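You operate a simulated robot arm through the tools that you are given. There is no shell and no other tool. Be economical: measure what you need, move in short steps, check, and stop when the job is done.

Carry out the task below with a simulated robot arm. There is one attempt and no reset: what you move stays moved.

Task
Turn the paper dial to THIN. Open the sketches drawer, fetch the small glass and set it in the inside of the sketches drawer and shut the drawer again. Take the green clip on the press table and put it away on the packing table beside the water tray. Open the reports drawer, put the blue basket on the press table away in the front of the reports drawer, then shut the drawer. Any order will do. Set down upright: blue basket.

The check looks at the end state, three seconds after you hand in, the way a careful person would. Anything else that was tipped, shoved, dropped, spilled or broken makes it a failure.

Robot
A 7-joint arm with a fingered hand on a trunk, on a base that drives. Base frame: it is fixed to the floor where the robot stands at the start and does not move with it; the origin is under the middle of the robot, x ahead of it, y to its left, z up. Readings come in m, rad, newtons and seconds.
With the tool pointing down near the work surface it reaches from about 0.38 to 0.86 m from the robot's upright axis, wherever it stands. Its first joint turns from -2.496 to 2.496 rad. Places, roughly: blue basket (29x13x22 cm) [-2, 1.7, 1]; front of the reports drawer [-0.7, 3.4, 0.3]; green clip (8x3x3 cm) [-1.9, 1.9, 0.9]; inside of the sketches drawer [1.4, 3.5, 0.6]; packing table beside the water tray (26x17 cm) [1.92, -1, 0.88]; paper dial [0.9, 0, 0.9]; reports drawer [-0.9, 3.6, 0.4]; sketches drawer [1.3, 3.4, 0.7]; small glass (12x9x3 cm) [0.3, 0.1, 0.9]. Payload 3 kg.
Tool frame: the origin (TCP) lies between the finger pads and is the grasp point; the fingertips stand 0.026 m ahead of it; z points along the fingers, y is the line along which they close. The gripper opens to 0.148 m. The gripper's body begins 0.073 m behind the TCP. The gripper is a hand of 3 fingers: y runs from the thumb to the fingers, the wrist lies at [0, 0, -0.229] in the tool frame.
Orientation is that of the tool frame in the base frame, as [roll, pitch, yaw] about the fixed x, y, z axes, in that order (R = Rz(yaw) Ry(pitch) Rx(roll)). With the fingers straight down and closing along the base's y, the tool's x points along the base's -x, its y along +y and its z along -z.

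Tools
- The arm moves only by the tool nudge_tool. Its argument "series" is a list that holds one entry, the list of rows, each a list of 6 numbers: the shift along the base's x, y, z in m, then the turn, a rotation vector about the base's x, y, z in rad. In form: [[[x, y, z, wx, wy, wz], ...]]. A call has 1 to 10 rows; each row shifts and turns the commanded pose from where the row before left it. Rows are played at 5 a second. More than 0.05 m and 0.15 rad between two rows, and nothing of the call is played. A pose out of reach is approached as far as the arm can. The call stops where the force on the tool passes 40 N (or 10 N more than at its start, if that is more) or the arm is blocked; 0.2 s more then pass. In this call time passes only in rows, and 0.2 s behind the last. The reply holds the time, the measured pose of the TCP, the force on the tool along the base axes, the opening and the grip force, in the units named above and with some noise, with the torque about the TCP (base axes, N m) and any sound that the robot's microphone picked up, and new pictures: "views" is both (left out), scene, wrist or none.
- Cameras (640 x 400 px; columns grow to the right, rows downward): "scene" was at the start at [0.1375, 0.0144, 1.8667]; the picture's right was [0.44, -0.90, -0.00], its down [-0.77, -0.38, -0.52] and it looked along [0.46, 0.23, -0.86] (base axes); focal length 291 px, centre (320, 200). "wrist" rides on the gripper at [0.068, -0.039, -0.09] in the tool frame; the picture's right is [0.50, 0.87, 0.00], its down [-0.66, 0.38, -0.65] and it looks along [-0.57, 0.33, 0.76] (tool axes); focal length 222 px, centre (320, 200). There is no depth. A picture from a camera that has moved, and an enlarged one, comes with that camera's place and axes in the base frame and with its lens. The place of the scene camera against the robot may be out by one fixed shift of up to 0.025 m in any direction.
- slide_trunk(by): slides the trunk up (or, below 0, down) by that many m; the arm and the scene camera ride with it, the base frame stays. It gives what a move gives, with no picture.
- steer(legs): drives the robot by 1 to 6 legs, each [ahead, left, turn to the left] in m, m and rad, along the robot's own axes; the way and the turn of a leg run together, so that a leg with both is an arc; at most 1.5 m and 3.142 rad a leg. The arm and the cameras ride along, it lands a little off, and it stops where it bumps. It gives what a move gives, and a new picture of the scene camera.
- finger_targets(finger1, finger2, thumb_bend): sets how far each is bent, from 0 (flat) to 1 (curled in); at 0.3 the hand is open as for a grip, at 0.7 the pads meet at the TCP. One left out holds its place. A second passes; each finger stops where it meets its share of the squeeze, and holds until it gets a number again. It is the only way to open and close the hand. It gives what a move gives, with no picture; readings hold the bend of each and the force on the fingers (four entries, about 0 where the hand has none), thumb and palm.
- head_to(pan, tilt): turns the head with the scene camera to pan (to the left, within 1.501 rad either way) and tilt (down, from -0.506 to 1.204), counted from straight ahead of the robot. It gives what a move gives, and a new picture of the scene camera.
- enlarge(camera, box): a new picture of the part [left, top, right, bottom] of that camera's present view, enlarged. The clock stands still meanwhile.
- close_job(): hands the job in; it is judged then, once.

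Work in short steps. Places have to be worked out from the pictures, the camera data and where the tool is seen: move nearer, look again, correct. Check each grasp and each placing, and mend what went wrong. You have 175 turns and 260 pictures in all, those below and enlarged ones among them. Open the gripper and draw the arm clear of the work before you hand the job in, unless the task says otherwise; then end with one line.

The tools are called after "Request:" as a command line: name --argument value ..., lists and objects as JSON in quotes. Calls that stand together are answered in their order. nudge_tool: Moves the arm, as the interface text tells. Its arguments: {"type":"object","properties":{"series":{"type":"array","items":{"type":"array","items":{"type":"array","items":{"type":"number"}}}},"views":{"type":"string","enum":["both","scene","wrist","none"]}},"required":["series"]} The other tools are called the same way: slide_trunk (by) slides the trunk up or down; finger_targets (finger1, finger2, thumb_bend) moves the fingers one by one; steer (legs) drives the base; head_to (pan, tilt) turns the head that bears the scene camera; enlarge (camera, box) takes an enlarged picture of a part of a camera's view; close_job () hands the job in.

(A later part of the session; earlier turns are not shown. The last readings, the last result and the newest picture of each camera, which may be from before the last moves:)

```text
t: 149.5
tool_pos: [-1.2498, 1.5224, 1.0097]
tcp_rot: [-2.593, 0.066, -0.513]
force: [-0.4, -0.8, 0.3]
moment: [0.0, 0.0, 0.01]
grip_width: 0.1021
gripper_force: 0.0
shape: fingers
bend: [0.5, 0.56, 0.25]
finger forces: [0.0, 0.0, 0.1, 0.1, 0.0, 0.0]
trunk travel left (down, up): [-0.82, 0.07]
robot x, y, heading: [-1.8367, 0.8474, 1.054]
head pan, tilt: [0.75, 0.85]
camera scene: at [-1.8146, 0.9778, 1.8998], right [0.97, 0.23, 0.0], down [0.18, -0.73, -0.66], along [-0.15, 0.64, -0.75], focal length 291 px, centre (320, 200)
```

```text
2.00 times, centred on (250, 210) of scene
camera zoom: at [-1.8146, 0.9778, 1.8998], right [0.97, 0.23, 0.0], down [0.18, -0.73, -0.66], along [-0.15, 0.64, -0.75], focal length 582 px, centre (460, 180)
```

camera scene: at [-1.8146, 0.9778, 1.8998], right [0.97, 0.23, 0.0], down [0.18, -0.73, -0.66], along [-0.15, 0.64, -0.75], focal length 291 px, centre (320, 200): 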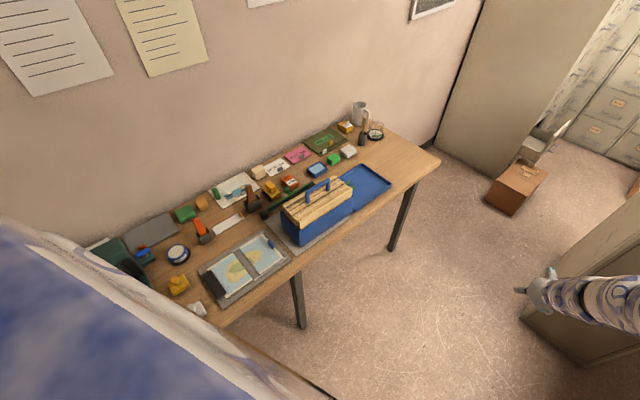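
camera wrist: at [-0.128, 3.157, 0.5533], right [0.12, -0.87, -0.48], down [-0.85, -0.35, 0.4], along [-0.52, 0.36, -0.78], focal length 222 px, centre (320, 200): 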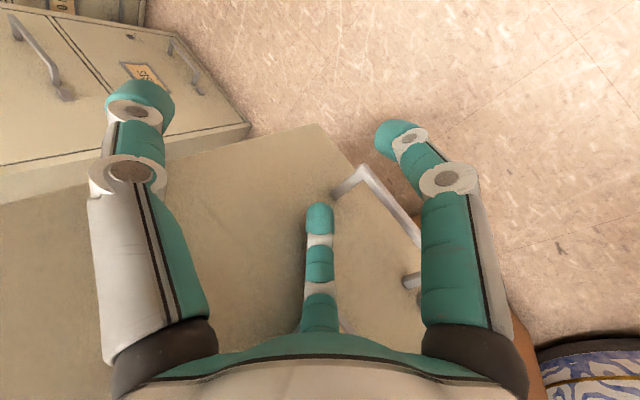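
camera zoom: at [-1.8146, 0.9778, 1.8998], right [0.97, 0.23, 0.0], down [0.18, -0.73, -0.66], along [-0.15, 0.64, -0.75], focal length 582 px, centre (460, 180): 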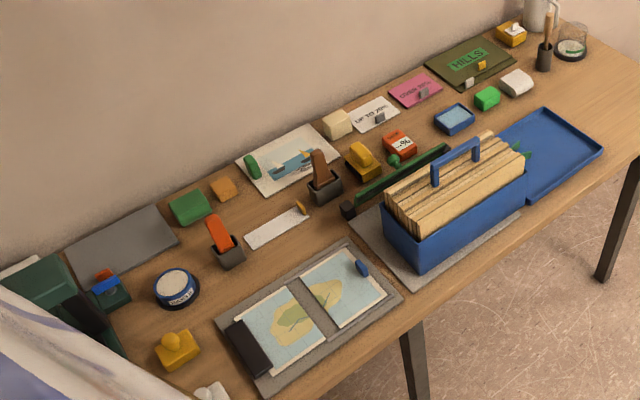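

The basket has a blue strap handle (bar centre about [-2.0, 1.733, 1.09], along the bench normal), and the green clip peeks out behind it. I raise the trunk the last bit and roll the hand back so the thumb opposes the two fingers across the bar.

Request:
slide_trunk --by 0.07

Request:
nudge_tool --series '[[[0, 0, 0.01, 0.0296, 0.0688, -0.1217], [0, 0, 0.01, 0.0296, 0.0688, -0.1217], [0, 0, 0.01, 0.0296, 0.0688, -0.1217], [0, 0, 0.01, 0.0296, 0.0688, -0.1217], [0, 0, 0.01, 0.0296, 0.0688, -0.1217], [0, 0, 0.01, 0.0296, 0.0688, -0.1217], [0, 0, 0.01, 0.0296, 0.0688, -0.1217], [0, 0, 0, 0.0296, 0.0688, -0.1217], [0, 0, 0, 0.0296, 0.0688, -0.1217], [0, 0, 0, 0.0296, 0.0688, -0.1217]]]' --views "none"

Request:
finger_targets --finger1 0.45 --finger2 0.45 --thumb_bend 0.45

```text
t: 150.6
tool_pos: [-1.2487, 1.5229, 1.08]
tcp_rot: [-2.592, 0.067, -0.514]
force: [-0.2, 0.2, 0.8]
moment: [0.02, -0.01, 0.02]
grip_width: 0.1023
gripper_force: 0.0
shape: fingers
bend: [0.5, 0.56, 0.25]
finger forces: [0.0, 0.0, 0.1, 0.1, 0.0, 0.0]
trunk travel left (down, up): [-0.89, 0.0]
robot x, y, heading: [-1.8299, 0.8507, 1.058]
head pan, tilt: [0.75, 0.85]
```

```text
t: 152.8
tool_pos: [-1.2328, 1.5524, 1.1411]
tcp_rot: [-3.132, 0.554, -1.96]
force: [0.5, -0.3, 0.1]
moment: [0.02, 0.02, 0.01]
grip_width: 0.1022
gripper_force: 0.1
shape: fingers
bend: [0.5, 0.56, 0.25]
finger forces: [0.1, 0.0, 0.0, 0.1, 0.1, 0.0]
out of reach, approached as far as the arm can: row 1, 2, 3, 4, 5, 6, 7
trunk travel left (down, up): [-0.89, 0.0]
robot x, y, heading: [-1.8298, 0.8494, 1.06]
head pan, tilt: [0.75, 0.85]
```

```text
t: 153.8
tool_pos: [-1.2315, 1.553, 1.1411]
tcp_rot: [-3.133, 0.553, -1.957]
force: [0.1, -0.3, -0.1]
moment: [0.02, 0.0, 0.02]
grip_width: 0.0786
gripper_force: 0.1
shape: fingers
bend: [0.45, 0.45, 0.45]
finger forces: [0.0, 0.0, 0.1, 0.0, 0.0, 0.0]
trunk travel left (down, up): [-0.89, 0.0]
robot x, y, heading: [-1.8334, 0.8485, 1.061]
head pan, tilt: [0.75, 0.85]
```

The hand must come at the basket face-on. I raise and extend the hand first, then shift the base away from the table before turning to face it.

Request:
nudge_tool --series '[[[0.02, 0.023, 0.03, 0, 0, 0], [0.02, 0.023, 0.03, 0, 0, 0]]]' --views "none"

Request:
steer --legs '[[0, -0.5, 0], [0, 0, 1.0], [0, 0, 0.55]]'

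Request:
head_to --pan -0.3 --tilt 0.9

```text
t: 154.4
tool_pos: [-1.1933, 1.5989, 1.1997]
tcp_rot: [-3.129, 0.551, -1.957]
force: [0.6, 0.2, -1.0]
moment: [-0.02, 0.01, 0.02]
grip_width: 0.0784
gripper_force: 0.0
shape: fingers
bend: [0.45, 0.45, 0.45]
finger forces: [0.0, 0.0, 0.1, 0.0, 0.0, 0.1]
trunk travel left (down, up): [-0.89, 0.0]
robot x, y, heading: [-1.8293, 0.8459, 1.056]
head pan, tilt: [0.75, 0.85]
```

```text
t: 161.5
tool_pos: [-2.122, 1.2525, 1.1996]
tcp_rot: [-3.131, 0.552, -0.409]
force: [-0.5, -0.1, 0.0]
moment: [-0.02, 0.0, -0.03]
grip_width: 0.0786
gripper_force: 0.0
shape: fingers
bend: [0.45, 0.45, 0.45]
finger forces: [0.0, 0.0, 0.0, 0.0, 0.0, 0.0]
trunk travel left (down, up): [-0.89, 0.0]
robot x, y, heading: [-1.3878, 0.5954, 2.606]
head pan, tilt: [0.75, 0.85]
camera scene: at [-1.5354, 0.6056, 1.9698], right [-0.21, 0.98, 0.0], down [0.73, 0.16, -0.66], along [-0.64, -0.14, -0.75], focal length 291 px, centre (320, 200)
```

scene: 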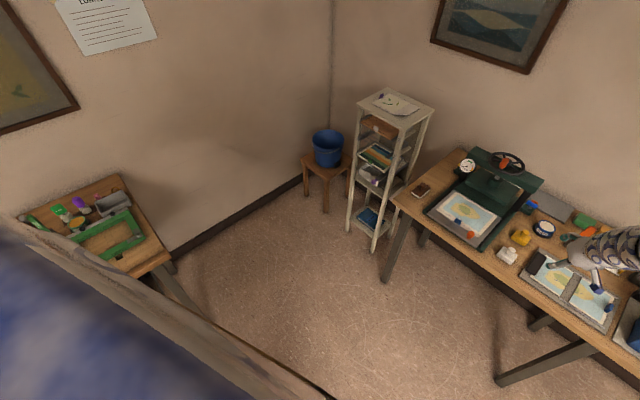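

```text
t: 162.8
tool_pos: [-2.1231, 1.2533, 1.2001]
tcp_rot: [-3.131, 0.553, -0.408]
force: [-0.1, 0.3, 0.2]
moment: [0.01, -0.01, -0.02]
grip_width: 0.0786
gripper_force: 0.0
shape: fingers
bend: [0.45, 0.45, 0.45]
finger forces: [0.1, 0.0, 0.0, 0.0, 0.0, 0.0]
trunk travel left (down, up): [-0.89, 0.0]
robot x, y, heading: [-1.3865, 0.5955, 2.602]
head pan, tilt: [-0.3, 0.901]
camera scene: at [-1.5092, 0.6785, 1.9659], right [0.74, 0.67, 0.0], down [0.53, -0.58, -0.62], along [-0.42, 0.46, -0.78], focal length 291 px, centre (320, 200)
```

scene: 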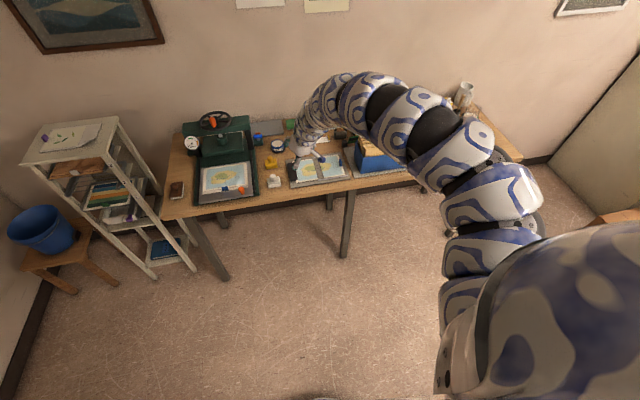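

Facing the press table. I move the base forward and right so that the raised hand comes over the basket.

Request:
steer --legs '[[0.236, -0.453, 0]]'

Request:
nudge_tool --series '[[[0, 0, 0, 0, 0, 0]]]' --views "wrist"

```text
t: 165.8
tool_pos: [-2.0823, 1.7762, 1.2006]
tcp_rot: [-3.131, 0.553, -0.413]
force: [1.3, 0.6, -0.2]
moment: [-0.03, -0.01, -0.01]
grip_width: 0.0787
gripper_force: 0.1
shape: fingers
bend: [0.45, 0.45, 0.45]
finger forces: [0.0, 0.0, 0.0, 0.0, 0.1, 0.1]
trunk travel left (down, up): [-0.89, 0.0]
robot x, y, heading: [-1.3476, 1.1169, 2.601]
head pan, tilt: [-0.3, 0.901]
camera scene: at [-1.4717, 1.1988, 1.9659], right [0.75, 0.67, 0.0], down [0.52, -0.58, -0.62], along [-0.41, 0.46, -0.78], focal length 291 px, centre (320, 200)
```

scene: 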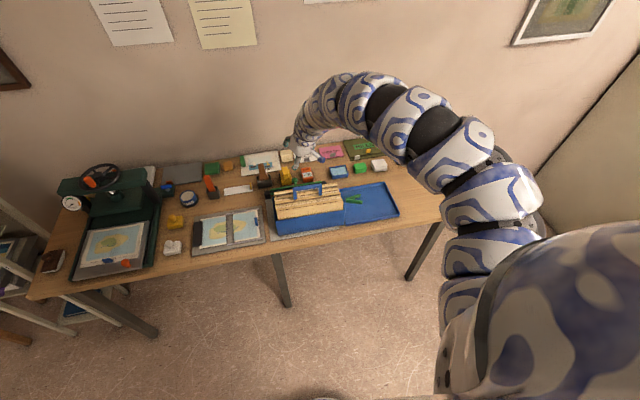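

```text
t: 166.2
tool_pos: [-2.0831, 1.7749, 1.2001]
tcp_rot: [-3.13, 0.553, -0.416]
force: [-0.7, 0.2, -0.2]
moment: [0.02, 0.0, 0.0]
grip_width: 0.0788
gripper_force: 0.1
shape: fingers
bend: [0.45, 0.45, 0.45]
finger forces: [0.0, 0.0, 0.0, 0.0, 0.0, 0.0]
trunk travel left (down, up): [-0.89, 0.0]
robot x, y, heading: [-1.3494, 1.112, 2.604]
head pan, tilt: [-0.3, 0.901]
camera wrist: at [-1.9708, 1.7684, 1.242], right [0.04, -0.96, -0.27], down [-0.35, -0.27, 0.9], along [-0.94, 0.06, -0.35], focal length 222 px, centre (320, 200)
```

wrist: 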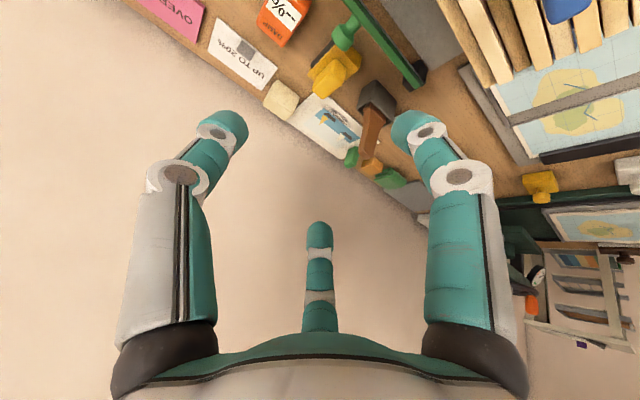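

The basket and the green clip are in clear view. I enlarge to refine their positions.

Request:
enlarge --camera "scene" --box '[250, 160, 410, 250]'

```text
4.00 times, centred on (330, 205) of scene
camera zoom: at [-1.4717, 1.1981, 1.9659], right [0.75, 0.67, 0.0], down [0.52, -0.58, -0.62], along [-0.41, 0.46, -0.78], focal length 1164 px, centre (280, 180)
```

zoom: 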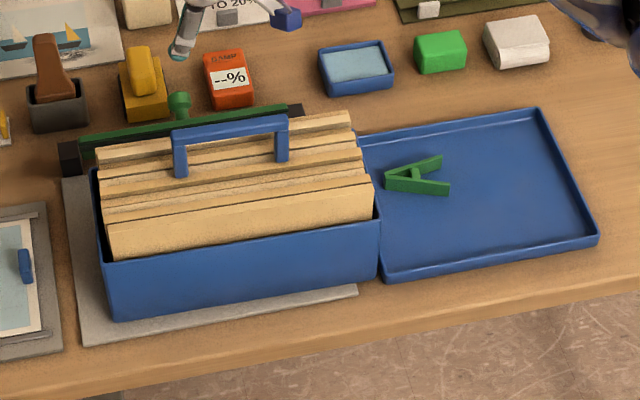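

Refined: bar centre about [-1.994, 1.711, 1.115], bar direction about 50°; clip at about [-1.913, 1.938]. I bring the tool nearly vertical above the handle and then roll it so the digits close across the bar.

Request:
nudge_tool --series '[[[0.022, -0.016, 0, -0.041, -0.091, 0], [0.022, -0.016, 0, -0.041, -0.091, 0], [0.022, -0.016, 0, -0.041, -0.091, 0], [0.022, -0.016, 0, -0.041, -0.091, 0]]]' --views "none"

Request:
nudge_tool --series '[[[0, 0, 0, 0.0205, -0.009, 0.1416], [0, 0, 0, 0.0205, -0.009, 0.1416], [0, 0, 0, 0.0205, -0.009, 0.1416], [0, 0, 0, 0.0205, -0.009, 0.1416], [0, 0, 0, 0.0205, -0.009, 0.1416], [0, 0, 0, 0.0205, -0.009, 0.1416], [0, 0, 0, 0.0205, -0.009, 0.1416], [0, 0, 0, 0.0205, -0.009, 0.1416], [0, 0, 0, 0.0205, -0.009, 0.1416]]]' --views "wrist"

```text
t: 167.2
tool_pos: [-1.9965, 1.7107, 1.1996]
tcp_rot: [-3.134, 0.153, -0.415]
force: [0.1, 0.1, 0.1]
moment: [-0.01, 0.02, 0.0]
grip_width: 0.0786
gripper_force: 0.1
shape: fingers
bend: [0.45, 0.45, 0.45]
finger forces: [0.0, 0.0, 0.0, 0.0, 0.0, 0.1]
trunk travel left (down, up): [-0.89, 0.0]
robot x, y, heading: [-1.3494, 1.1122, 2.601]
head pan, tilt: [-0.3, 0.901]
```

```text
t: 169.2
tool_pos: [-1.9972, 1.7133, 1.1987]
tcp_rot: [-2.986, 0.04, 0.879]
force: [-0.2, 0.2, 0.0]
moment: [-0.01, 0.07, 0.0]
grip_width: 0.0784
gripper_force: 0.0
shape: fingers
bend: [0.45, 0.45, 0.45]
finger forces: [0.0, 0.0, 0.1, 0.0, 0.0, 0.0]
out of reach, approached as far as the arm can: row 8
trunk travel left (down, up): [-0.89, 0.0]
robot x, y, heading: [-1.3501, 1.1131, 2.598]
head pan, tilt: [-0.3, 0.901]
camera wrist: at [-1.9699, 1.7837, 1.2916], right [0.97, -0.16, -0.15], down [-0.04, -0.79, 0.61], along [-0.22, -0.59, -0.77], focal length 222 px, centre (320, 200)
```

wrist: 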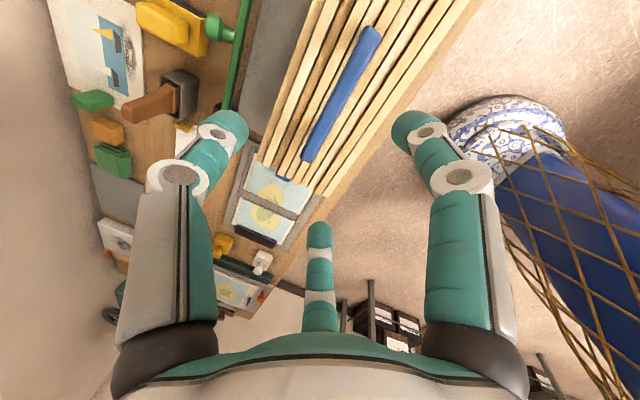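

The bar lies between thumb and fingers. I correct 2.5 cm along it and lower to the bar height.

Request:
nudge_tool --series '[[[0.003, 0.025, -0.02, 0, 0, 0], [0, 0, -0.035, 0, 0, 0], [0, 0, -0.035, 0, 0, 0]]]' --views "wrist"

```text
t: 170.0
tool_pos: [-1.9909, 1.7391, 1.12]
tcp_rot: [-2.986, 0.04, 0.876]
force: [0.3, -0.1, -0.6]
moment: [-0.02, 0.01, -0.01]
grip_width: 0.0786
gripper_force: 0.0
shape: fingers
bend: [0.45, 0.45, 0.45]
finger forces: [0.1, 0.1, 0.1, 0.0, 0.0, 0.1]
out of reach, approached as far as the arm can: row 3
trunk travel left (down, up): [-0.89, 0.0]
robot x, y, heading: [-1.3497, 1.1172, 2.597]
head pan, tilt: [-0.3, 0.901]
camera wrist: at [-1.9638, 1.8096, 1.2127], right [0.97, -0.17, -0.15], down [-0.04, -0.79, 0.61], along [-0.22, -0.59, -0.77], focal length 222 px, centre (320, 200)
```

wrist: 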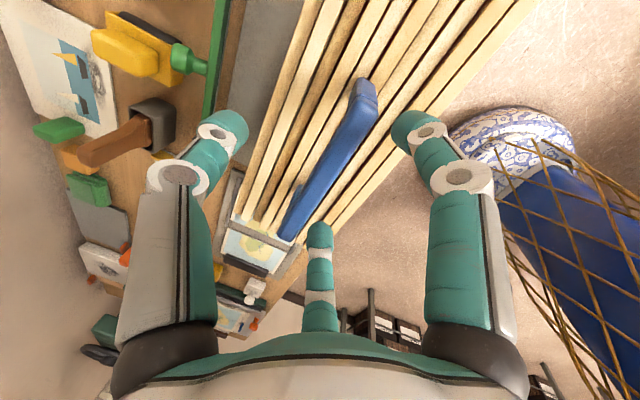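

The bar is lower, near z 1.07, and the arm is at its outer reach. I lift slightly, drive 7 cm closer and come back down.

Request:
nudge_tool --series '[[[0, 0, 0.03, 0, 0, 0]]]' --views "none"

Request:
steer --legs '[[0.07, 0, 0]]'

```text
t: 170.4
tool_pos: [-1.9917, 1.7364, 1.1487]
tcp_rot: [-2.987, 0.039, 0.878]
force: [0.1, 0.2, -0.4]
moment: [0.02, 0.0, -0.01]
grip_width: 0.0785
gripper_force: 0.0
shape: fingers
bend: [0.45, 0.45, 0.45]
finger forces: [0.1, 0.1, 0.0, 0.0, 0.0, 0.0]
trunk travel left (down, up): [-0.89, 0.0]
robot x, y, heading: [-1.3521, 1.1181, 2.599]
head pan, tilt: [-0.3, 0.901]
```

```text
t: 171.4
tool_pos: [-2.0539, 1.7724, 1.1487]
tcp_rot: [-2.986, 0.04, 0.877]
force: [-0.8, -0.5, 0.2]
moment: [0.01, -0.01, 0.0]
grip_width: 0.0785
gripper_force: 0.1
shape: fingers
bend: [0.45, 0.45, 0.45]
finger forces: [0.0, 0.0, 0.0, 0.0, 0.1, 0.0]
trunk travel left (down, up): [-0.89, 0.0]
robot x, y, heading: [-1.4077, 1.1498, 2.604]
head pan, tilt: [-0.3, 0.901]
camera scene: at [-1.5343, 1.2354, 1.9657], right [0.74, 0.67, 0.0], down [0.52, -0.58, -0.62], along [-0.41, 0.46, -0.78], focal length 291 px, centre (320, 200)
```

scene: 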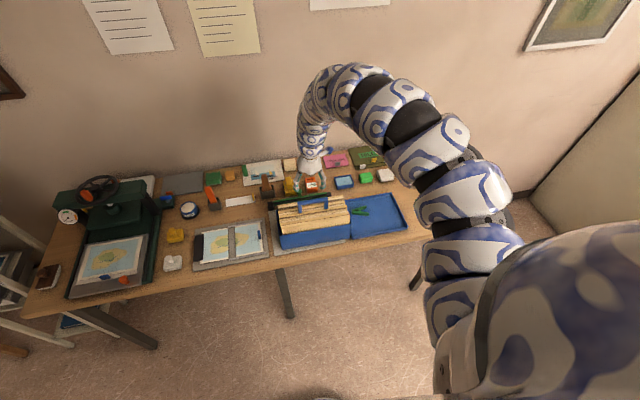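

I return over the bar while lowering.

Request:
nudge_tool --series '[[[0.021, -0.012, -0.01, 0, 0, 0], [0.021, -0.012, -0.015, 0, 0, 0], [0.021, -0.012, -0.015, 0, 0, 0], [0, 0, -0.015, 0, 0, 0]]]' --views "wrist"

```text
t: 172.5
tool_pos: [-2.0014, 1.7416, 1.0917]
tcp_rot: [-2.976, 0.042, 0.88]
force: [-6.9, -0.3, 23.0]
moment: [0.32, -1.55, 0.08]
grip_width: 0.0772
gripper_force: 15.2
shape: fingers
bend: [0.45, 0.45, 0.45]
finger forces: [30.6, 0.0, 0.0, 0.1, 0.1, 0.1]
out of reach, approached as far as the arm can: row 1, 2
trunk travel left (down, up): [-0.89, 0.0]
robot x, y, heading: [-1.4064, 1.1516, 2.602]
head pan, tilt: [-0.3, 0.901]
stopped in row 4: the force on the tool passed its limit (the readings are from after the stop); the commanded pose is now the measured one
camera wrist: at [-1.9742, 1.812, 1.185], right [0.97, -0.16, -0.17], down [-0.03, -0.79, 0.61], along [-0.23, -0.59, -0.78], focal length 222 px, centre (320, 200)
```

wrist: 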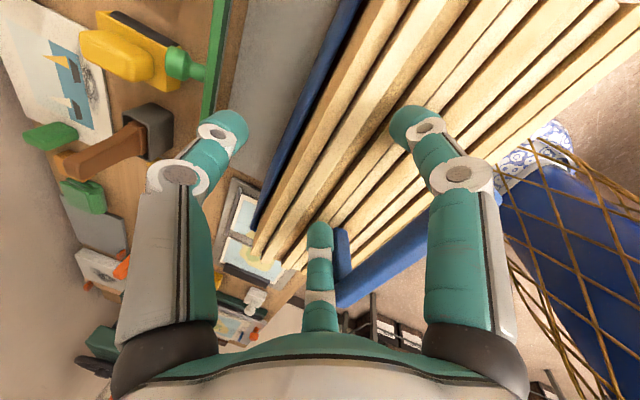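

Finger 1 presses on the sheets with 30 N. I lift straight up at once and look.

Request:
nudge_tool --series '[[[0, 0, 0.02, 0, 0, 0], [0, 0, 0.03, 0, 0, 0]]]' --views "both"

Request:
enlarge --camera "scene" --box '[240, 140, 420, 270]'

```text
t: 173.1
tool_pos: [-1.9989, 1.7413, 1.0981]
tcp_rot: [-2.978, 0.043, 0.879]
force: [-2.0, 1.2, 0.5]
moment: [0.05, -0.01, 0.13]
grip_width: 0.0761
gripper_force: 0.8
shape: fingers
bend: [0.46, 0.45, 0.45]
finger forces: [2.5, 0.0, 0.1, 0.0, 0.0, 0.1]
out of reach, approached as far as the arm can: row 1, 2
trunk travel left (down, up): [-0.89, 0.0]
robot x, y, heading: [-1.412, 1.153, 2.604]
head pan, tilt: [-0.3, 0.901]
camera scene: at [-1.5327, 1.2343, 1.9658], right [0.74, 0.67, 0.0], down [0.52, -0.58, -0.62], along [-0.41, 0.46, -0.78], focal length 291 px, centre (320, 200)
camera wrist: at [-1.9721, 1.8122, 1.1917], right [0.97, -0.16, -0.16], down [-0.03, -0.79, 0.61], along [-0.23, -0.59, -0.78], focal length 222 px, centre (320, 200)
```

scene: 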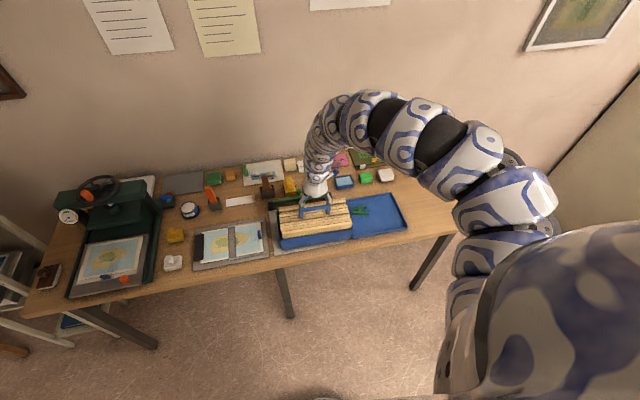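
wrist: 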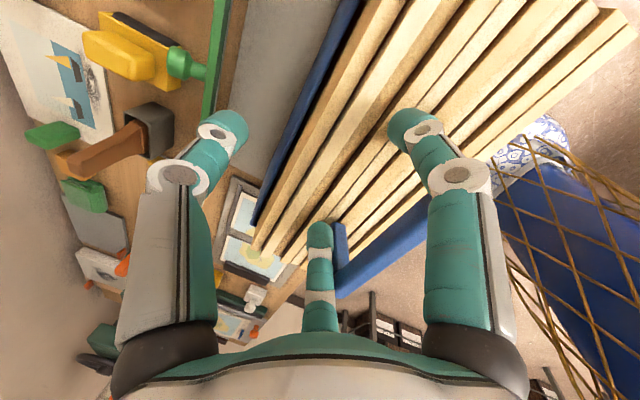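

```text
3.08 times, centred on (330, 205) of scene
camera zoom: at [-1.5327, 1.2343, 1.9658], right [0.74, 0.67, 0.0], down [0.52, -0.58, -0.62], along [-0.41, 0.46, -0.78], focal length 896 px, centre (289, 185)
```

zoom: 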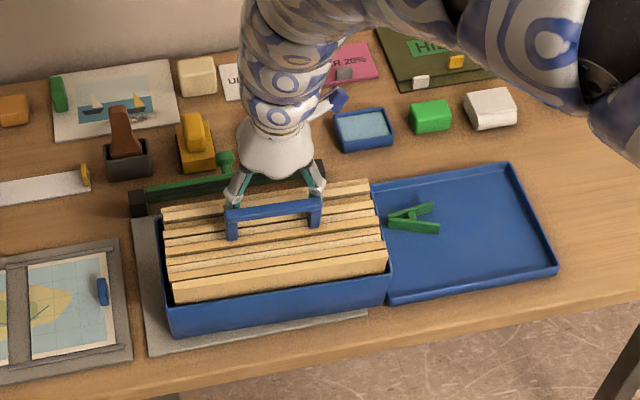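

The strap handle is hinged and has swung about 3.5 cm toward the robot; all digits are now behind it. I lift outward, back the base 6 cm, and re-approach.

Request:
nudge_tool --series '[[[-0.02, 0.015, 0.03, 0, 0, 0], [-0.02, 0.015, 0.03, 0, 0, 0]]]' --views "none"

Request:
steer --legs '[[-0.07, 0, 0]]'

Request:
enlarge --camera "wrist" --box '[0, 0, 640, 400]'

```text
t: 173.7
tool_pos: [-2.0395, 1.7704, 1.1632]
tcp_rot: [-2.979, 0.041, 0.88]
force: [0.2, 0.5, -0.6]
moment: [0.01, 0.0, 0.0]
grip_width: 0.0783
gripper_force: 0.1
shape: fingers
bend: [0.45, 0.45, 0.45]
finger forces: [0.1, 0.0, 0.0, 0.1, 0.1, 0.0]
trunk travel left (down, up): [-0.89, 0.0]
robot x, y, heading: [-1.4074, 1.1519, 2.604]
head pan, tilt: [-0.3, 0.901]
```

```text
t: 174.7
tool_pos: [-1.9791, 1.7319, 1.1653]
tcp_rot: [-2.977, 0.042, 0.881]
force: [0.3, 0.4, 0.5]
moment: [-0.01, 0.06, 0.0]
grip_width: 0.0785
gripper_force: 0.0
shape: fingers
bend: [0.45, 0.45, 0.45]
finger forces: [0.0, 0.0, 0.0, 0.0, 0.0, 0.1]
trunk travel left (down, up): [-0.89, 0.0]
robot x, y, heading: [-1.3484, 1.1176, 2.603]
head pan, tilt: [-0.3, 0.901]
camera scene: at [-1.4707, 1.1966, 1.9661], right [0.74, 0.67, 0.0], down [0.52, -0.58, -0.62], along [-0.42, 0.46, -0.78], focal length 291 px, centre (320, 200)
```

scene: 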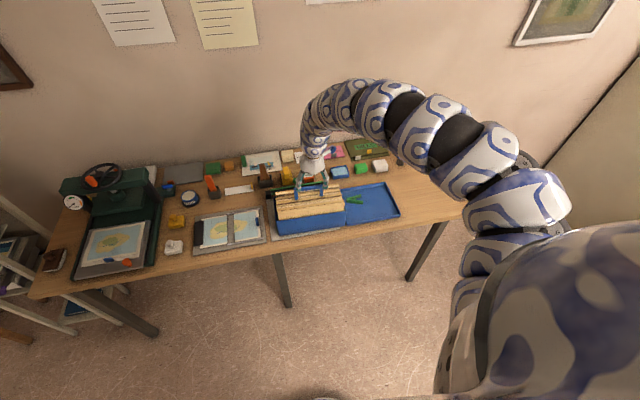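

```text
1.00 times, centred on (320, 200) of wrist
camera zoom: at [-1.9519, 1.8026, 1.2578], right [0.97, -0.16, -0.16], down [-0.03, -0.79, 0.61], along [-0.23, -0.59, -0.78], focal length 222 px, centre (320, 200)
```

zoom: 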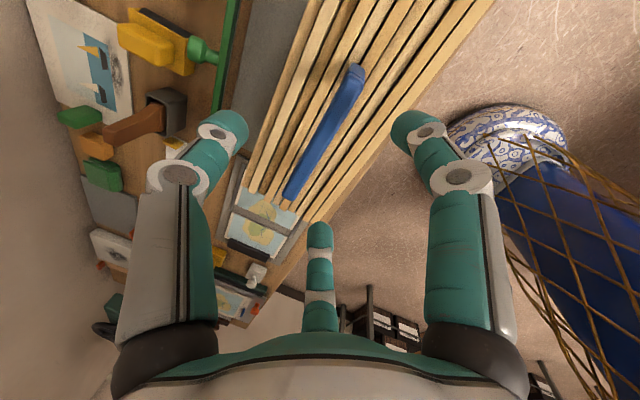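

The handle is upright again between the digits in this view. I drive 3.5 cm closer and approach with fine steps from slightly above.

Request:
steer --legs '[[0.035, 0, 0]]'

Request:
nudge_tool --series '[[[0.009, -0.005, -0.012, 0, 0, 0], [0.009, -0.005, -0.012, 0, 0, 0]]]' --views "wrist"

```text
t: 175.5
tool_pos: [-2.0118, 1.7514, 1.1616]
tcp_rot: [-2.984, 0.043, 0.88]
force: [-1.0, 0.6, 0.0]
moment: [-0.06, -0.02, 0.02]
grip_width: 0.0786
gripper_force: 0.1
shape: fingers
bend: [0.45, 0.45, 0.45]
finger forces: [0.0, 0.0, 0.0, 0.0, 0.1, 0.1]
trunk travel left (down, up): [-0.89, 0.0]
robot x, y, heading: [-1.3787, 1.1335, 2.604]
head pan, tilt: [-0.3, 0.901]
camera scene: at [-1.506, 1.2177, 1.9656], right [0.74, 0.67, 0.0], down [0.53, -0.58, -0.62], along [-0.41, 0.46, -0.78], focal length 291 px, centre (320, 200)
```

scene: 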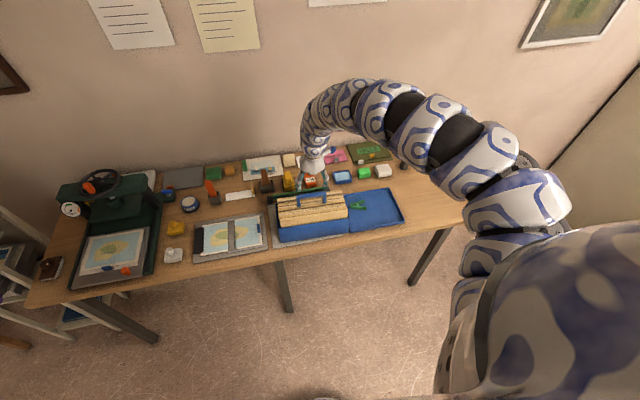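

```text
t: 176.1
tool_pos: [-1.9919, 1.7395, 1.1397]
tcp_rot: [-2.98, 0.045, 0.881]
force: [-0.2, -0.1, 0.7]
moment: [0.01, 0.03, -0.01]
grip_width: 0.0786
gripper_force: 0.1
shape: fingers
bend: [0.45, 0.45, 0.45]
finger forces: [0.0, 0.1, 0.1, 0.0, 0.0, 0.1]
trunk travel left (down, up): [-0.89, 0.0]
robot x, y, heading: [-1.3769, 1.1314, 2.608]
head pan, tilt: [-0.3, 0.901]
camera wrist: at [-1.9644, 1.8108, 1.2333], right [0.97, -0.16, -0.16], down [-0.03, -0.79, 0.61], along [-0.23, -0.59, -0.78], focal length 222 px, centre (320, 200)
```

wrist: 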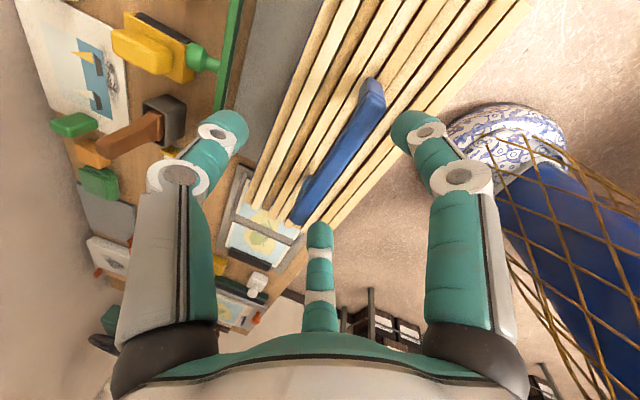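

The bar sits about 1 cm toward the two fingers. I correct and lower 2 cm.

Request:
nudge_tool --series '[[[0.009, -0.0065, -0.008, 0, 0, 0], [0, 0, -0.015, 0, 0, 0]]]' --views "wrist"

```text
t: 176.7
tool_pos: [-1.9878, 1.7373, 1.113]
tcp_rot: [-2.98, 0.041, 0.88]
force: [-0.5, -0.2, 0.3]
moment: [-0.01, -0.01, 0.02]
grip_width: 0.0785
gripper_force: 0.0
shape: fingers
bend: [0.45, 0.45, 0.45]
finger forces: [0.0, 0.0, 0.0, 0.1, 0.0, 0.0]
out of reach, approached as far as the arm can: row 1
trunk travel left (down, up): [-0.89, 0.0]
robot x, y, heading: [-1.3778, 1.1326, 2.603]
head pan, tilt: [-0.3, 0.901]
camera wrist: at [-1.9594, 1.8078, 1.207], right [0.97, -0.16, -0.16], down [-0.03, -0.79, 0.61], along [-0.23, -0.59, -0.78], focal length 222 px, centre (320, 200)
```

wrist: 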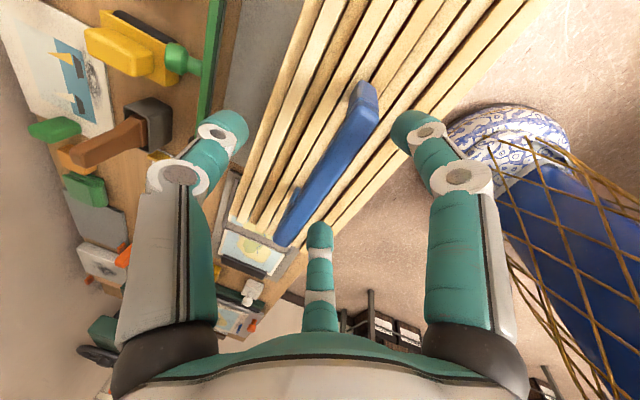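

The bar is between thumb and fingers at about tip depth. I lower 1 cm more and close.

Request:
nudge_tool --series '[[[0.002, -0.0015, -0.012, 0, 0, 0]]]' --views "none"

Request:
finger_targets --finger1 0.75 --finger2 0.75 --thumb_bend 0.75

Request:
enlarge --camera "wrist" --box '[0, 0, 640, 400]'

```text
t: 177.1
tool_pos: [-1.9846, 1.7347, 1.1016]
tcp_rot: [-2.981, 0.041, 0.885]
force: [-0.8, 0.2, -0.1]
moment: [-0.04, 0.01, -0.01]
grip_width: 0.0783
gripper_force: 0.0
shape: fingers
bend: [0.45, 0.45, 0.45]
finger forces: [0.0, 0.1, 0.1, 0.0, 0.0, 0.0]
trunk travel left (down, up): [-0.89, 0.0]
robot x, y, heading: [-1.3775, 1.137, 2.608]
head pan, tilt: [-0.3, 0.901]
```

```text
t: 178.1
tool_pos: [-1.9846, 1.7341, 1.1013]
tcp_rot: [-2.98, 0.042, 0.881]
force: [-0.5, -0.3, 0.5]
moment: [0.04, 0.03, -0.02]
grip_width: 0.0053
gripper_force: 12.0
shape: fingers
bend: [0.72, 0.72, 0.67]
finger forces: [6.8, 7.1, 0.0, 0.0, 10.2, 0.0]
trunk travel left (down, up): [-0.89, 0.0]
robot x, y, heading: [-1.3802, 1.1325, 2.609]
head pan, tilt: [-0.3, 0.901]
```

```text
1.00 times, centred on (320, 200) of wrist
camera zoom: at [-1.9568, 1.8058, 1.1946], right [0.97, -0.16, -0.16], down [-0.03, -0.79, 0.61], along [-0.23, -0.59, -0.77], focal length 222 px, centre (320, 200)
```

zoom: 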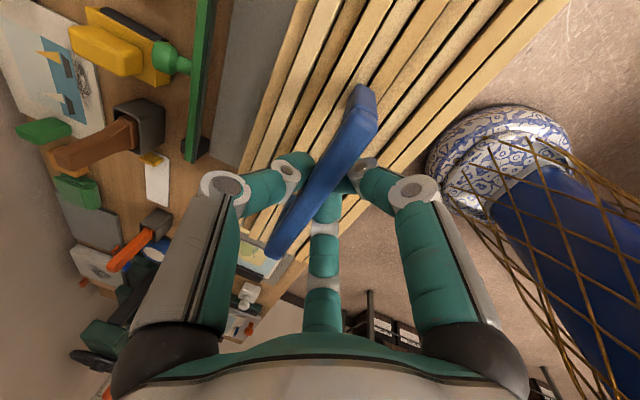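

The bar is gripped with about 10 N by all three digits. I lift gently, slightly outward.

Request:
nudge_tool --series '[[[-0.005, 0.005, 0.02, 0, 0, 0], [-0.007, 0.007, 0.02, 0, 0, 0], [-0.01, 0.01, 0.02, 0, 0, 0]]]' --views "both"

```text
t: 178.9
tool_pos: [-2.0081, 1.7582, 1.1628]
tcp_rot: [-2.981, 0.042, 0.882]
force: [-0.7, 0.2, -7.8]
moment: [0.01, 0.05, 0.01]
grip_width: 0.0046
gripper_force: 12.2
shape: fingers
bend: [0.73, 0.72, 0.67]
finger forces: [7.9, 7.4, 0.0, 0.0, 9.4, 0.0]
trunk travel left (down, up): [-0.89, 0.0]
robot x, y, heading: [-1.3829, 1.1333, 2.606]
head pan, tilt: [-0.3, 0.901]
camera scene: at [-1.5035, 1.2172, 1.9658], right [0.74, 0.67, 0.0], down [0.52, -0.58, -0.62], along [-0.42, 0.46, -0.78], focal length 291 px, centre (320, 200)
camera wrist: at [-1.98, 1.8288, 1.2544], right [0.97, -0.16, -0.16], down [-0.03, -0.79, 0.61], along [-0.23, -0.59, -0.77], focal length 222 px, centre (320, 200)
```

scene: 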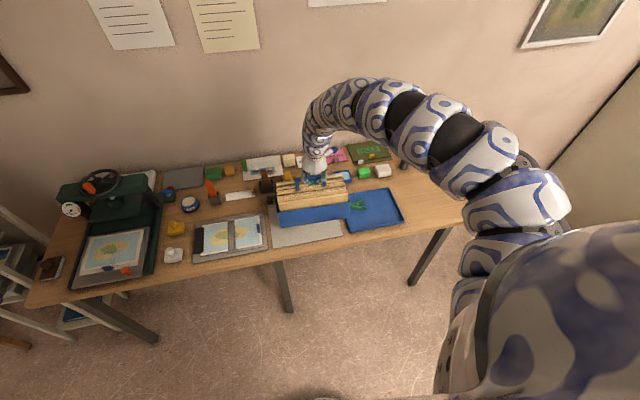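
wrist: 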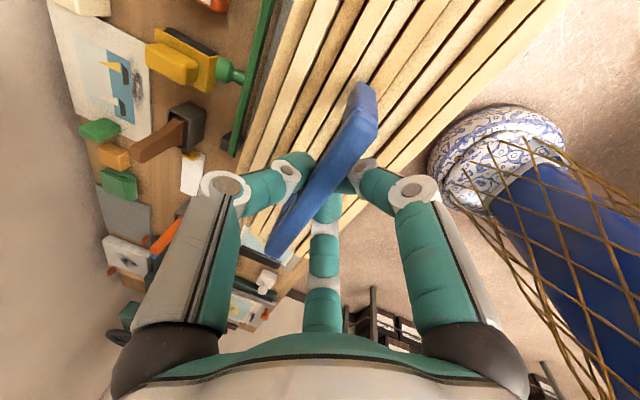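

Basket is up (about 0.8 kg), hanging level. I raise a bit more, back away from the table edge, side-step past the table end and arc toward the drawers.

Request:
nudge_tool --series '[[[-0.01, 0.01, 0.025, 0, 0, 0]]]' --views "none"

Request:
steer --legs '[[-0.17, 0, 0], [0, -0.55, 0]]'

```text
t: 179.3
tool_pos: [-2.0172, 1.7688, 1.1875]
tcp_rot: [-2.977, 0.042, 0.883]
force: [-0.5, 0.1, -9.4]
moment: [0.05, 0.03, 0.0]
grip_width: 0.0045
gripper_force: 12.8
shape: fingers
bend: [0.73, 0.72, 0.67]
finger forces: [7.0, 9.0, 0.1, 0.1, 9.4, 0.0]
trunk travel left (down, up): [-0.89, 0.0]
robot x, y, heading: [-1.3831, 1.1332, 2.603]
head pan, tilt: [-0.3, 0.901]
```

```text
t: 183.6
tool_pos: [-1.5889, 2.1518, 1.1845]
tcp_rot: [-2.979, 0.042, 0.889]
force: [-0.1, -0.4, -9.9]
moment: [-0.07, -0.01, 0.01]
grip_width: 0.004
gripper_force: 12.6
shape: fingers
bend: [0.73, 0.73, 0.67]
finger forces: [8.1, 7.7, 0.0, 0.0, 9.8, 0.0]
trunk travel left (down, up): [-0.89, 0.0]
robot x, y, heading: [-0.9442, 1.5213, 2.613]
head pan, tilt: [-0.3, 0.901]
camera scene: at [-1.0708, 1.6041, 1.9658], right [0.74, 0.67, 0.0], down [0.53, -0.58, -0.62], along [-0.42, 0.46, -0.78], focal length 291 px, centre (320, 200)
```

scene: 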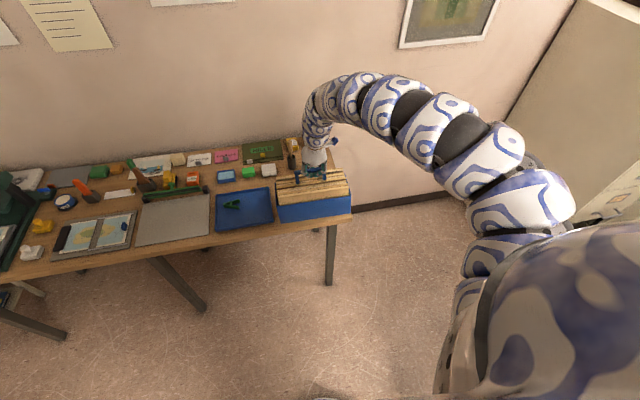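

Basket passes over the table end. Now the arc forward-right.

Request:
steer --legs '[[0.38, 0, -0.83]]'

Request:
slide_trunk --by -0.3

```text
t: 186.2
tool_pos: [-1.1391, 2.7187, 1.1852]
tcp_rot: [-2.98, 0.042, 0.065]
force: [-1.6, 0.5, -10.3]
moment: [-0.01, 0.0, 0.01]
grip_width: 0.0036
gripper_force: 13.2
shape: fingers
bend: [0.73, 0.73, 0.67]
finger forces: [8.9, 7.6, 0.0, 0.1, 9.8, 0.0]
trunk travel left (down, up): [-0.89, 0.0]
robot x, y, heading: [-1.1625, 1.822, 1.784]
head pan, tilt: [-0.3, 0.901]
camera scene: at [-1.1784, 1.961, 1.9657], right [1.0, -0.08, 0.0], down [-0.07, -0.78, -0.62], along [0.05, 0.62, -0.78], focal length 291 px, centre (320, 200)
```

scene: 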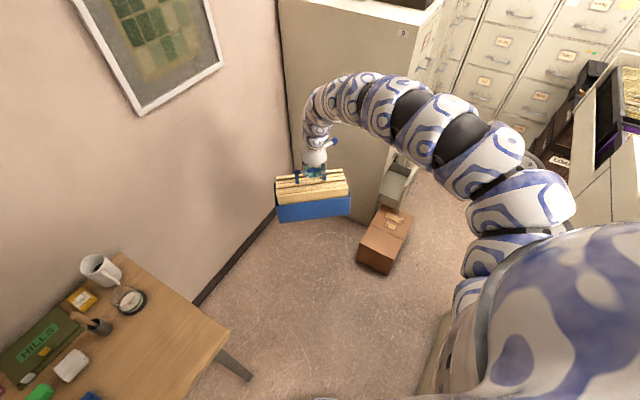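

```text
t: 189.2
tool_pos: [-1.1398, 2.7182, 0.8858]
tcp_rot: [-2.979, 0.043, 0.065]
force: [0.2, -0.2, -8.8]
moment: [0.01, -0.02, -0.02]
grip_width: 0.0036
gripper_force: 12.4
shape: fingers
bend: [0.73, 0.73, 0.68]
finger forces: [7.8, 8.8, 0.1, 0.0, 9.4, 0.0]
trunk travel left (down, up): [-0.59, 0.3]
robot x, y, heading: [-1.1612, 1.819, 1.786]
head pan, tilt: [-0.3, 0.901]
```

Basket hangs clear. I rotate it about the vertical by about -74° so its long side will lie along the drawer's width.

Request:
nudge_tool --series '[[[0, 0, 0, 0, 0, -0.14], [0, 0, 0, 0, 0, -0.14], [0, 0, 0, 0, 0, -0.14], [0, 0, 0, 0, 0, -0.14], [0, 0, 0, 0, 0, -0.14], [0, 0, 0, 0, 0, -0.14]]]' --views "none"

Request:
nudge_tool --series '[[[0, 0, 0, 0, 0, -0.14], [0, 0, 0, 0, 0, -0.14], [0, 0, 0, 0, 0, -0.14]]]' --views "scene"

```text
t: 190.6
tool_pos: [-1.1553, 2.6799, 0.8465]
tcp_rot: [-2.981, 0.044, -0.775]
force: [-0.1, -1.2, -8.7]
moment: [-0.07, 0.04, -0.02]
grip_width: 0.0031
gripper_force: 12.9
shape: fingers
bend: [0.73, 0.73, 0.68]
finger forces: [6.9, 7.9, 0.1, 0.0, 10.1, 0.0]
out of reach, approached as far as the arm can: row 5, 6
trunk travel left (down, up): [-0.59, 0.3]
robot x, y, heading: [-1.1632, 1.823, 1.787]
head pan, tilt: [-0.3, 0.901]
```

```text
t: 191.4
tool_pos: [-1.1667, 2.6408, 0.827]
tcp_rot: [-2.981, 0.042, -1.196]
force: [-0.8, -1.5, -10.0]
moment: [0.01, 0.02, -0.04]
grip_width: 0.0024
gripper_force: 13.4
shape: fingers
bend: [0.73, 0.73, 0.68]
finger forces: [8.8, 7.7, 0.0, 0.0, 9.7, 0.0]
out of reach, approached as far as the arm can: row 1, 2, 3
trunk travel left (down, up): [-0.59, 0.3]
robot x, y, heading: [-1.1641, 1.8179, 1.784]
head pan, tilt: [-0.3, 0.901]
camera scene: at [-1.1789, 1.9598, 1.6658], right [1.0, -0.08, 0.0], down [-0.07, -0.78, -0.62], along [0.05, 0.62, -0.78], focal length 291 px, centre (320, 200)
```

scene: 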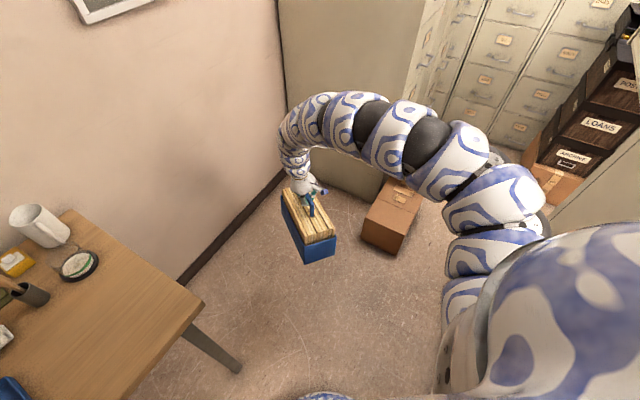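

I advance along the passage while turning right, in two parts.

Request:
steer --legs '[[0.163, -0.116, -0.35]]'

Request:
steer --legs '[[0.29, -0.1, -0.15]]'

```text
t: 193.0
tool_pos: [-0.7756, 2.7605, 0.8258]
tcp_rot: [-2.985, 0.042, -1.547]
force: [-2.0, 0.4, -9.1]
moment: [0.02, 0.03, -0.03]
grip_width: 0.0023
gripper_force: 11.9
shape: fingers
bend: [0.73, 0.73, 0.68]
finger forces: [7.2, 8.0, 0.1, 0.1, 9.8, 0.0]
trunk travel left (down, up): [-0.59, 0.3]
robot x, y, heading: [-1.0576, 1.991, 1.441]
head pan, tilt: [-0.3, 0.901]
camera scene: at [-1.0155, 2.1246, 1.6657], right [0.91, -0.42, 0.0], down [-0.33, -0.71, -0.62], along [0.26, 0.56, -0.78], focal length 291 px, centre (320, 200)
```

scene: 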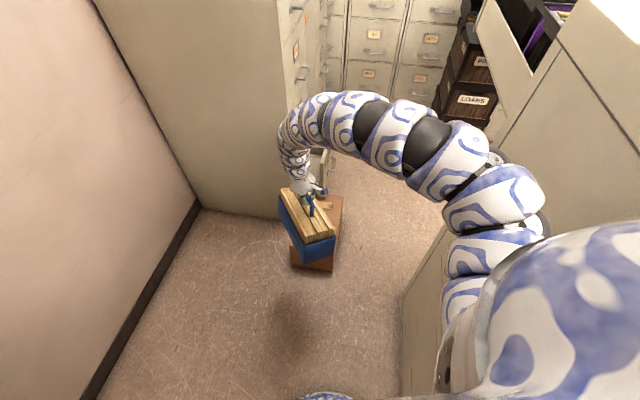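

```text
t: 195.0
tool_pos: [-0.4962, 2.9659, 0.8256]
tcp_rot: [-2.985, 0.042, -1.707]
force: [-0.8, 0.6, -9.6]
moment: [0.0, 0.02, -0.04]
grip_width: 0.0027
gripper_force: 13.0
shape: fingers
bend: [0.73, 0.73, 0.68]
finger forces: [7.8, 8.6, 0.0, 0.0, 9.6, 0.0]
trunk travel left (down, up): [-0.59, 0.3]
robot x, y, heading: [-0.8969, 2.2434, 1.277]
head pan, tilt: [-0.3, 0.901]
camera scene: at [-0.8341, 2.3749, 1.6657], right [0.83, -0.56, 0.0], down [-0.44, -0.65, -0.62], along [0.35, 0.51, -0.78], focal length 291 px, centre (320, 200)
```

scene: 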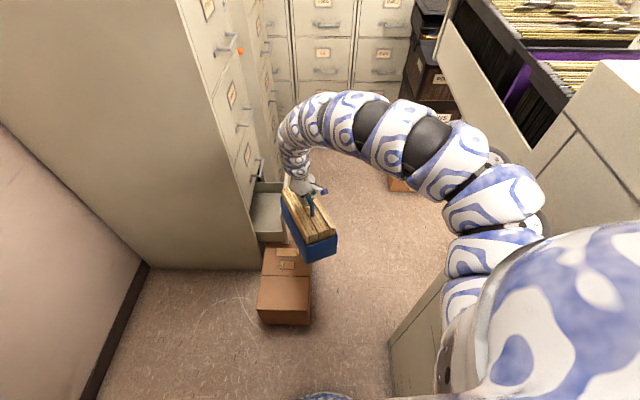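

Basket is over the floor box just short of the drawer. I rotate it -0.44 rad to align with the drawer, then lower a little and advance.

Request:
nudge_tool --series '[[[0, 0, 0, 0, 0, -0.147], [0, 0, 0, 0, 0, -0.147], [0, 0, 0, 0, 0, -0.147]]]' --views "none"

Request:
slide_trunk --by -0.1

Request:
steer --legs '[[0.25, -0.03, 0]]'

```text
t: 195.8
tool_pos: [-0.5095, 2.9518, 0.8223]
tcp_rot: [-2.984, 0.042, -2.15]
force: [0.4, 0.1, -9.3]
moment: [0.01, -0.07, -0.07]
grip_width: 0.0028
gripper_force: 13.6
shape: fingers
bend: [0.73, 0.73, 0.68]
finger forces: [10.4, 7.8, 0.0, 0.0, 9.2, 0.0]
out of reach, approached as far as the arm can: row 1, 2, 3
trunk travel left (down, up): [-0.59, 0.3]
robot x, y, heading: [-0.8978, 2.249, 1.274]
head pan, tilt: [-0.3, 0.901]
```

```text
t: 197.2
tool_pos: [-0.5099, 2.9505, 0.722]
tcp_rot: [-2.983, 0.041, -2.147]
force: [0.9, 0.1, -10.3]
moment: [0.05, -0.08, -0.03]
grip_width: 0.0022
gripper_force: 12.6
shape: fingers
bend: [0.73, 0.73, 0.68]
finger forces: [9.4, 7.9, 0.0, 0.0, 8.7, 0.1]
trunk travel left (down, up): [-0.49, 0.4]
robot x, y, heading: [-0.8939, 2.2514, 1.275]
head pan, tilt: [-0.3, 0.901]
```

```text
t: 199.0
tool_pos: [-0.4, 3.1787, 0.7218]
tcp_rot: [-2.983, 0.042, -2.159]
force: [0.5, -0.3, -9.8]
moment: [0.01, -0.02, 0.03]
grip_width: 0.0021
gripper_force: 12.9
shape: fingers
bend: [0.73, 0.73, 0.68]
finger forces: [8.7, 8.6, 0.0, 0.0, 8.7, 0.0]
trunk travel left (down, up): [-0.49, 0.4]
robot x, y, heading: [-0.7972, 2.4809, 1.266]
head pan, tilt: [-0.3, 0.901]
camera scene: at [-0.7303, 2.6048, 1.5657], right [0.82, -0.57, 0.0], down [-0.45, -0.64, -0.62], along [0.35, 0.51, -0.78], focal length 291 px, centre (320, 200)
```

scene: 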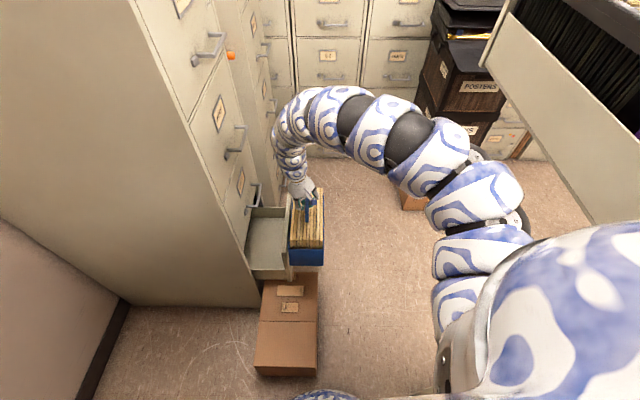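

The drawer seems less open than before. I enlarge to check.

Request:
enlarge --camera "scene" --box '[220, 170, 350, 300]'

```text
3.08 times, centred on (285, 235) of scene
camera zoom: at [-0.7303, 2.6048, 1.5657], right [0.82, -0.57, 0.0], down [-0.45, -0.64, -0.62], along [0.35, 0.51, -0.78], focal length 896 px, centre (428, 92)
```

zoom: 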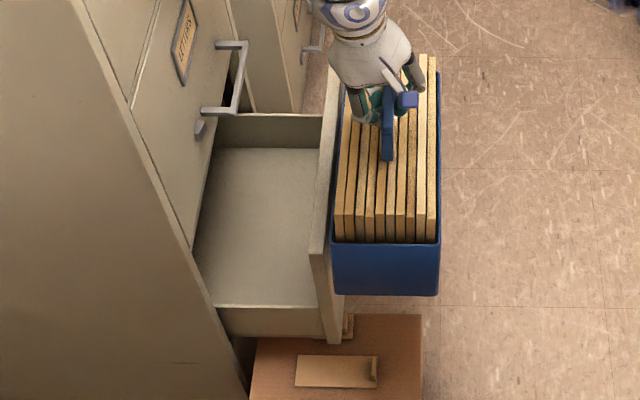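

The drawer has slid back to about 17 cm open. The wrist view should show the basket relative to the front panel.

Request:
nudge_tool --series '[[[0, 0, 0, 0, 0, 0]]]' --views "wrist"

Request:
head_to --pan 0.35 --tilt 0.9

```text
t: 199.4
tool_pos: [-0.4003, 3.1773, 0.7216]
tcp_rot: [-2.986, 0.042, -2.158]
force: [-0.4, 0.3, -8.7]
moment: [-0.05, -0.04, 0.0]
grip_width: 0.0024
gripper_force: 12.9
shape: fingers
bend: [0.73, 0.73, 0.68]
finger forces: [7.7, 9.3, 0.0, 0.0, 8.8, 0.0]
trunk travel left (down, up): [-0.49, 0.4]
robot x, y, heading: [-0.7934, 2.483, 1.264]
head pan, tilt: [-0.3, 0.901]
camera wrist: at [-0.4193, 3.1054, 0.8153], right [-0.99, 0.06, -0.16], down [-0.05, 0.79, 0.61], along [0.16, 0.61, -0.77], focal length 222 px, centre (320, 200)
```

wrist: 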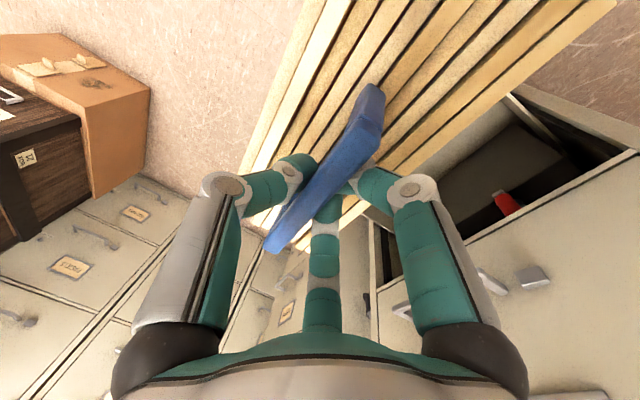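

```text
t: 200.4
tool_pos: [-0.3998, 3.178, 0.7216]
tcp_rot: [-2.986, 0.042, -2.158]
force: [-0.2, 0.1, -9.0]
moment: [0.03, 0.0, 0.01]
grip_width: 0.0021
gripper_force: 13.2
shape: fingers
bend: [0.73, 0.73, 0.68]
finger forces: [9.3, 7.7, 0.1, 0.1, 8.8, 0.1]
trunk travel left (down, up): [-0.49, 0.4]
robot x, y, heading: [-0.7978, 2.4776, 1.265]
head pan, tilt: [0.351, 0.901]
camera scene: at [-0.7769, 2.6178, 1.5658], right [1.0, 0.04, 0.0], down [0.03, -0.78, -0.62], along [-0.03, 0.62, -0.78], focal length 291 px, centre (320, 200)
```

scene: 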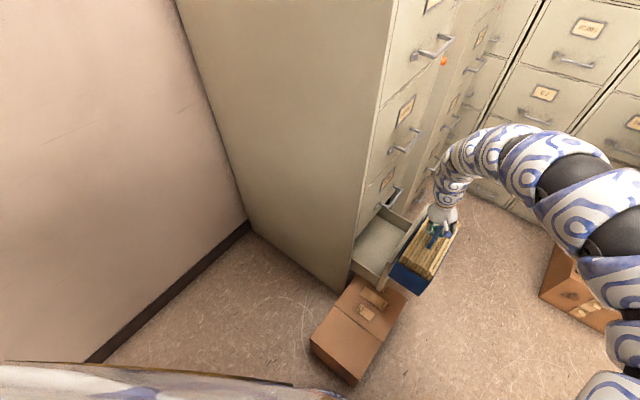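

I enlarge the new view to measure panel and face positions together.

Request:
enlarge --camera "scene" --box '[340, 160, 480, 300]'

```text
2.86 times, centred on (410, 230) of scene
camera zoom: at [-0.7769, 2.6178, 1.5658], right [1.0, 0.04, 0.0], down [0.03, -0.78, -0.62], along [-0.03, 0.62, -0.78], focal length 832 px, centre (63, 114)
```

zoom: 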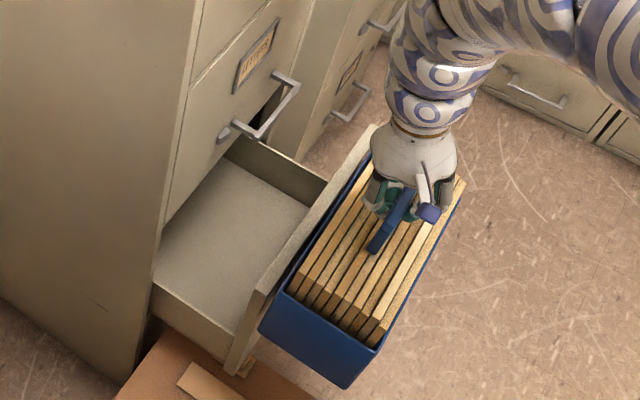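

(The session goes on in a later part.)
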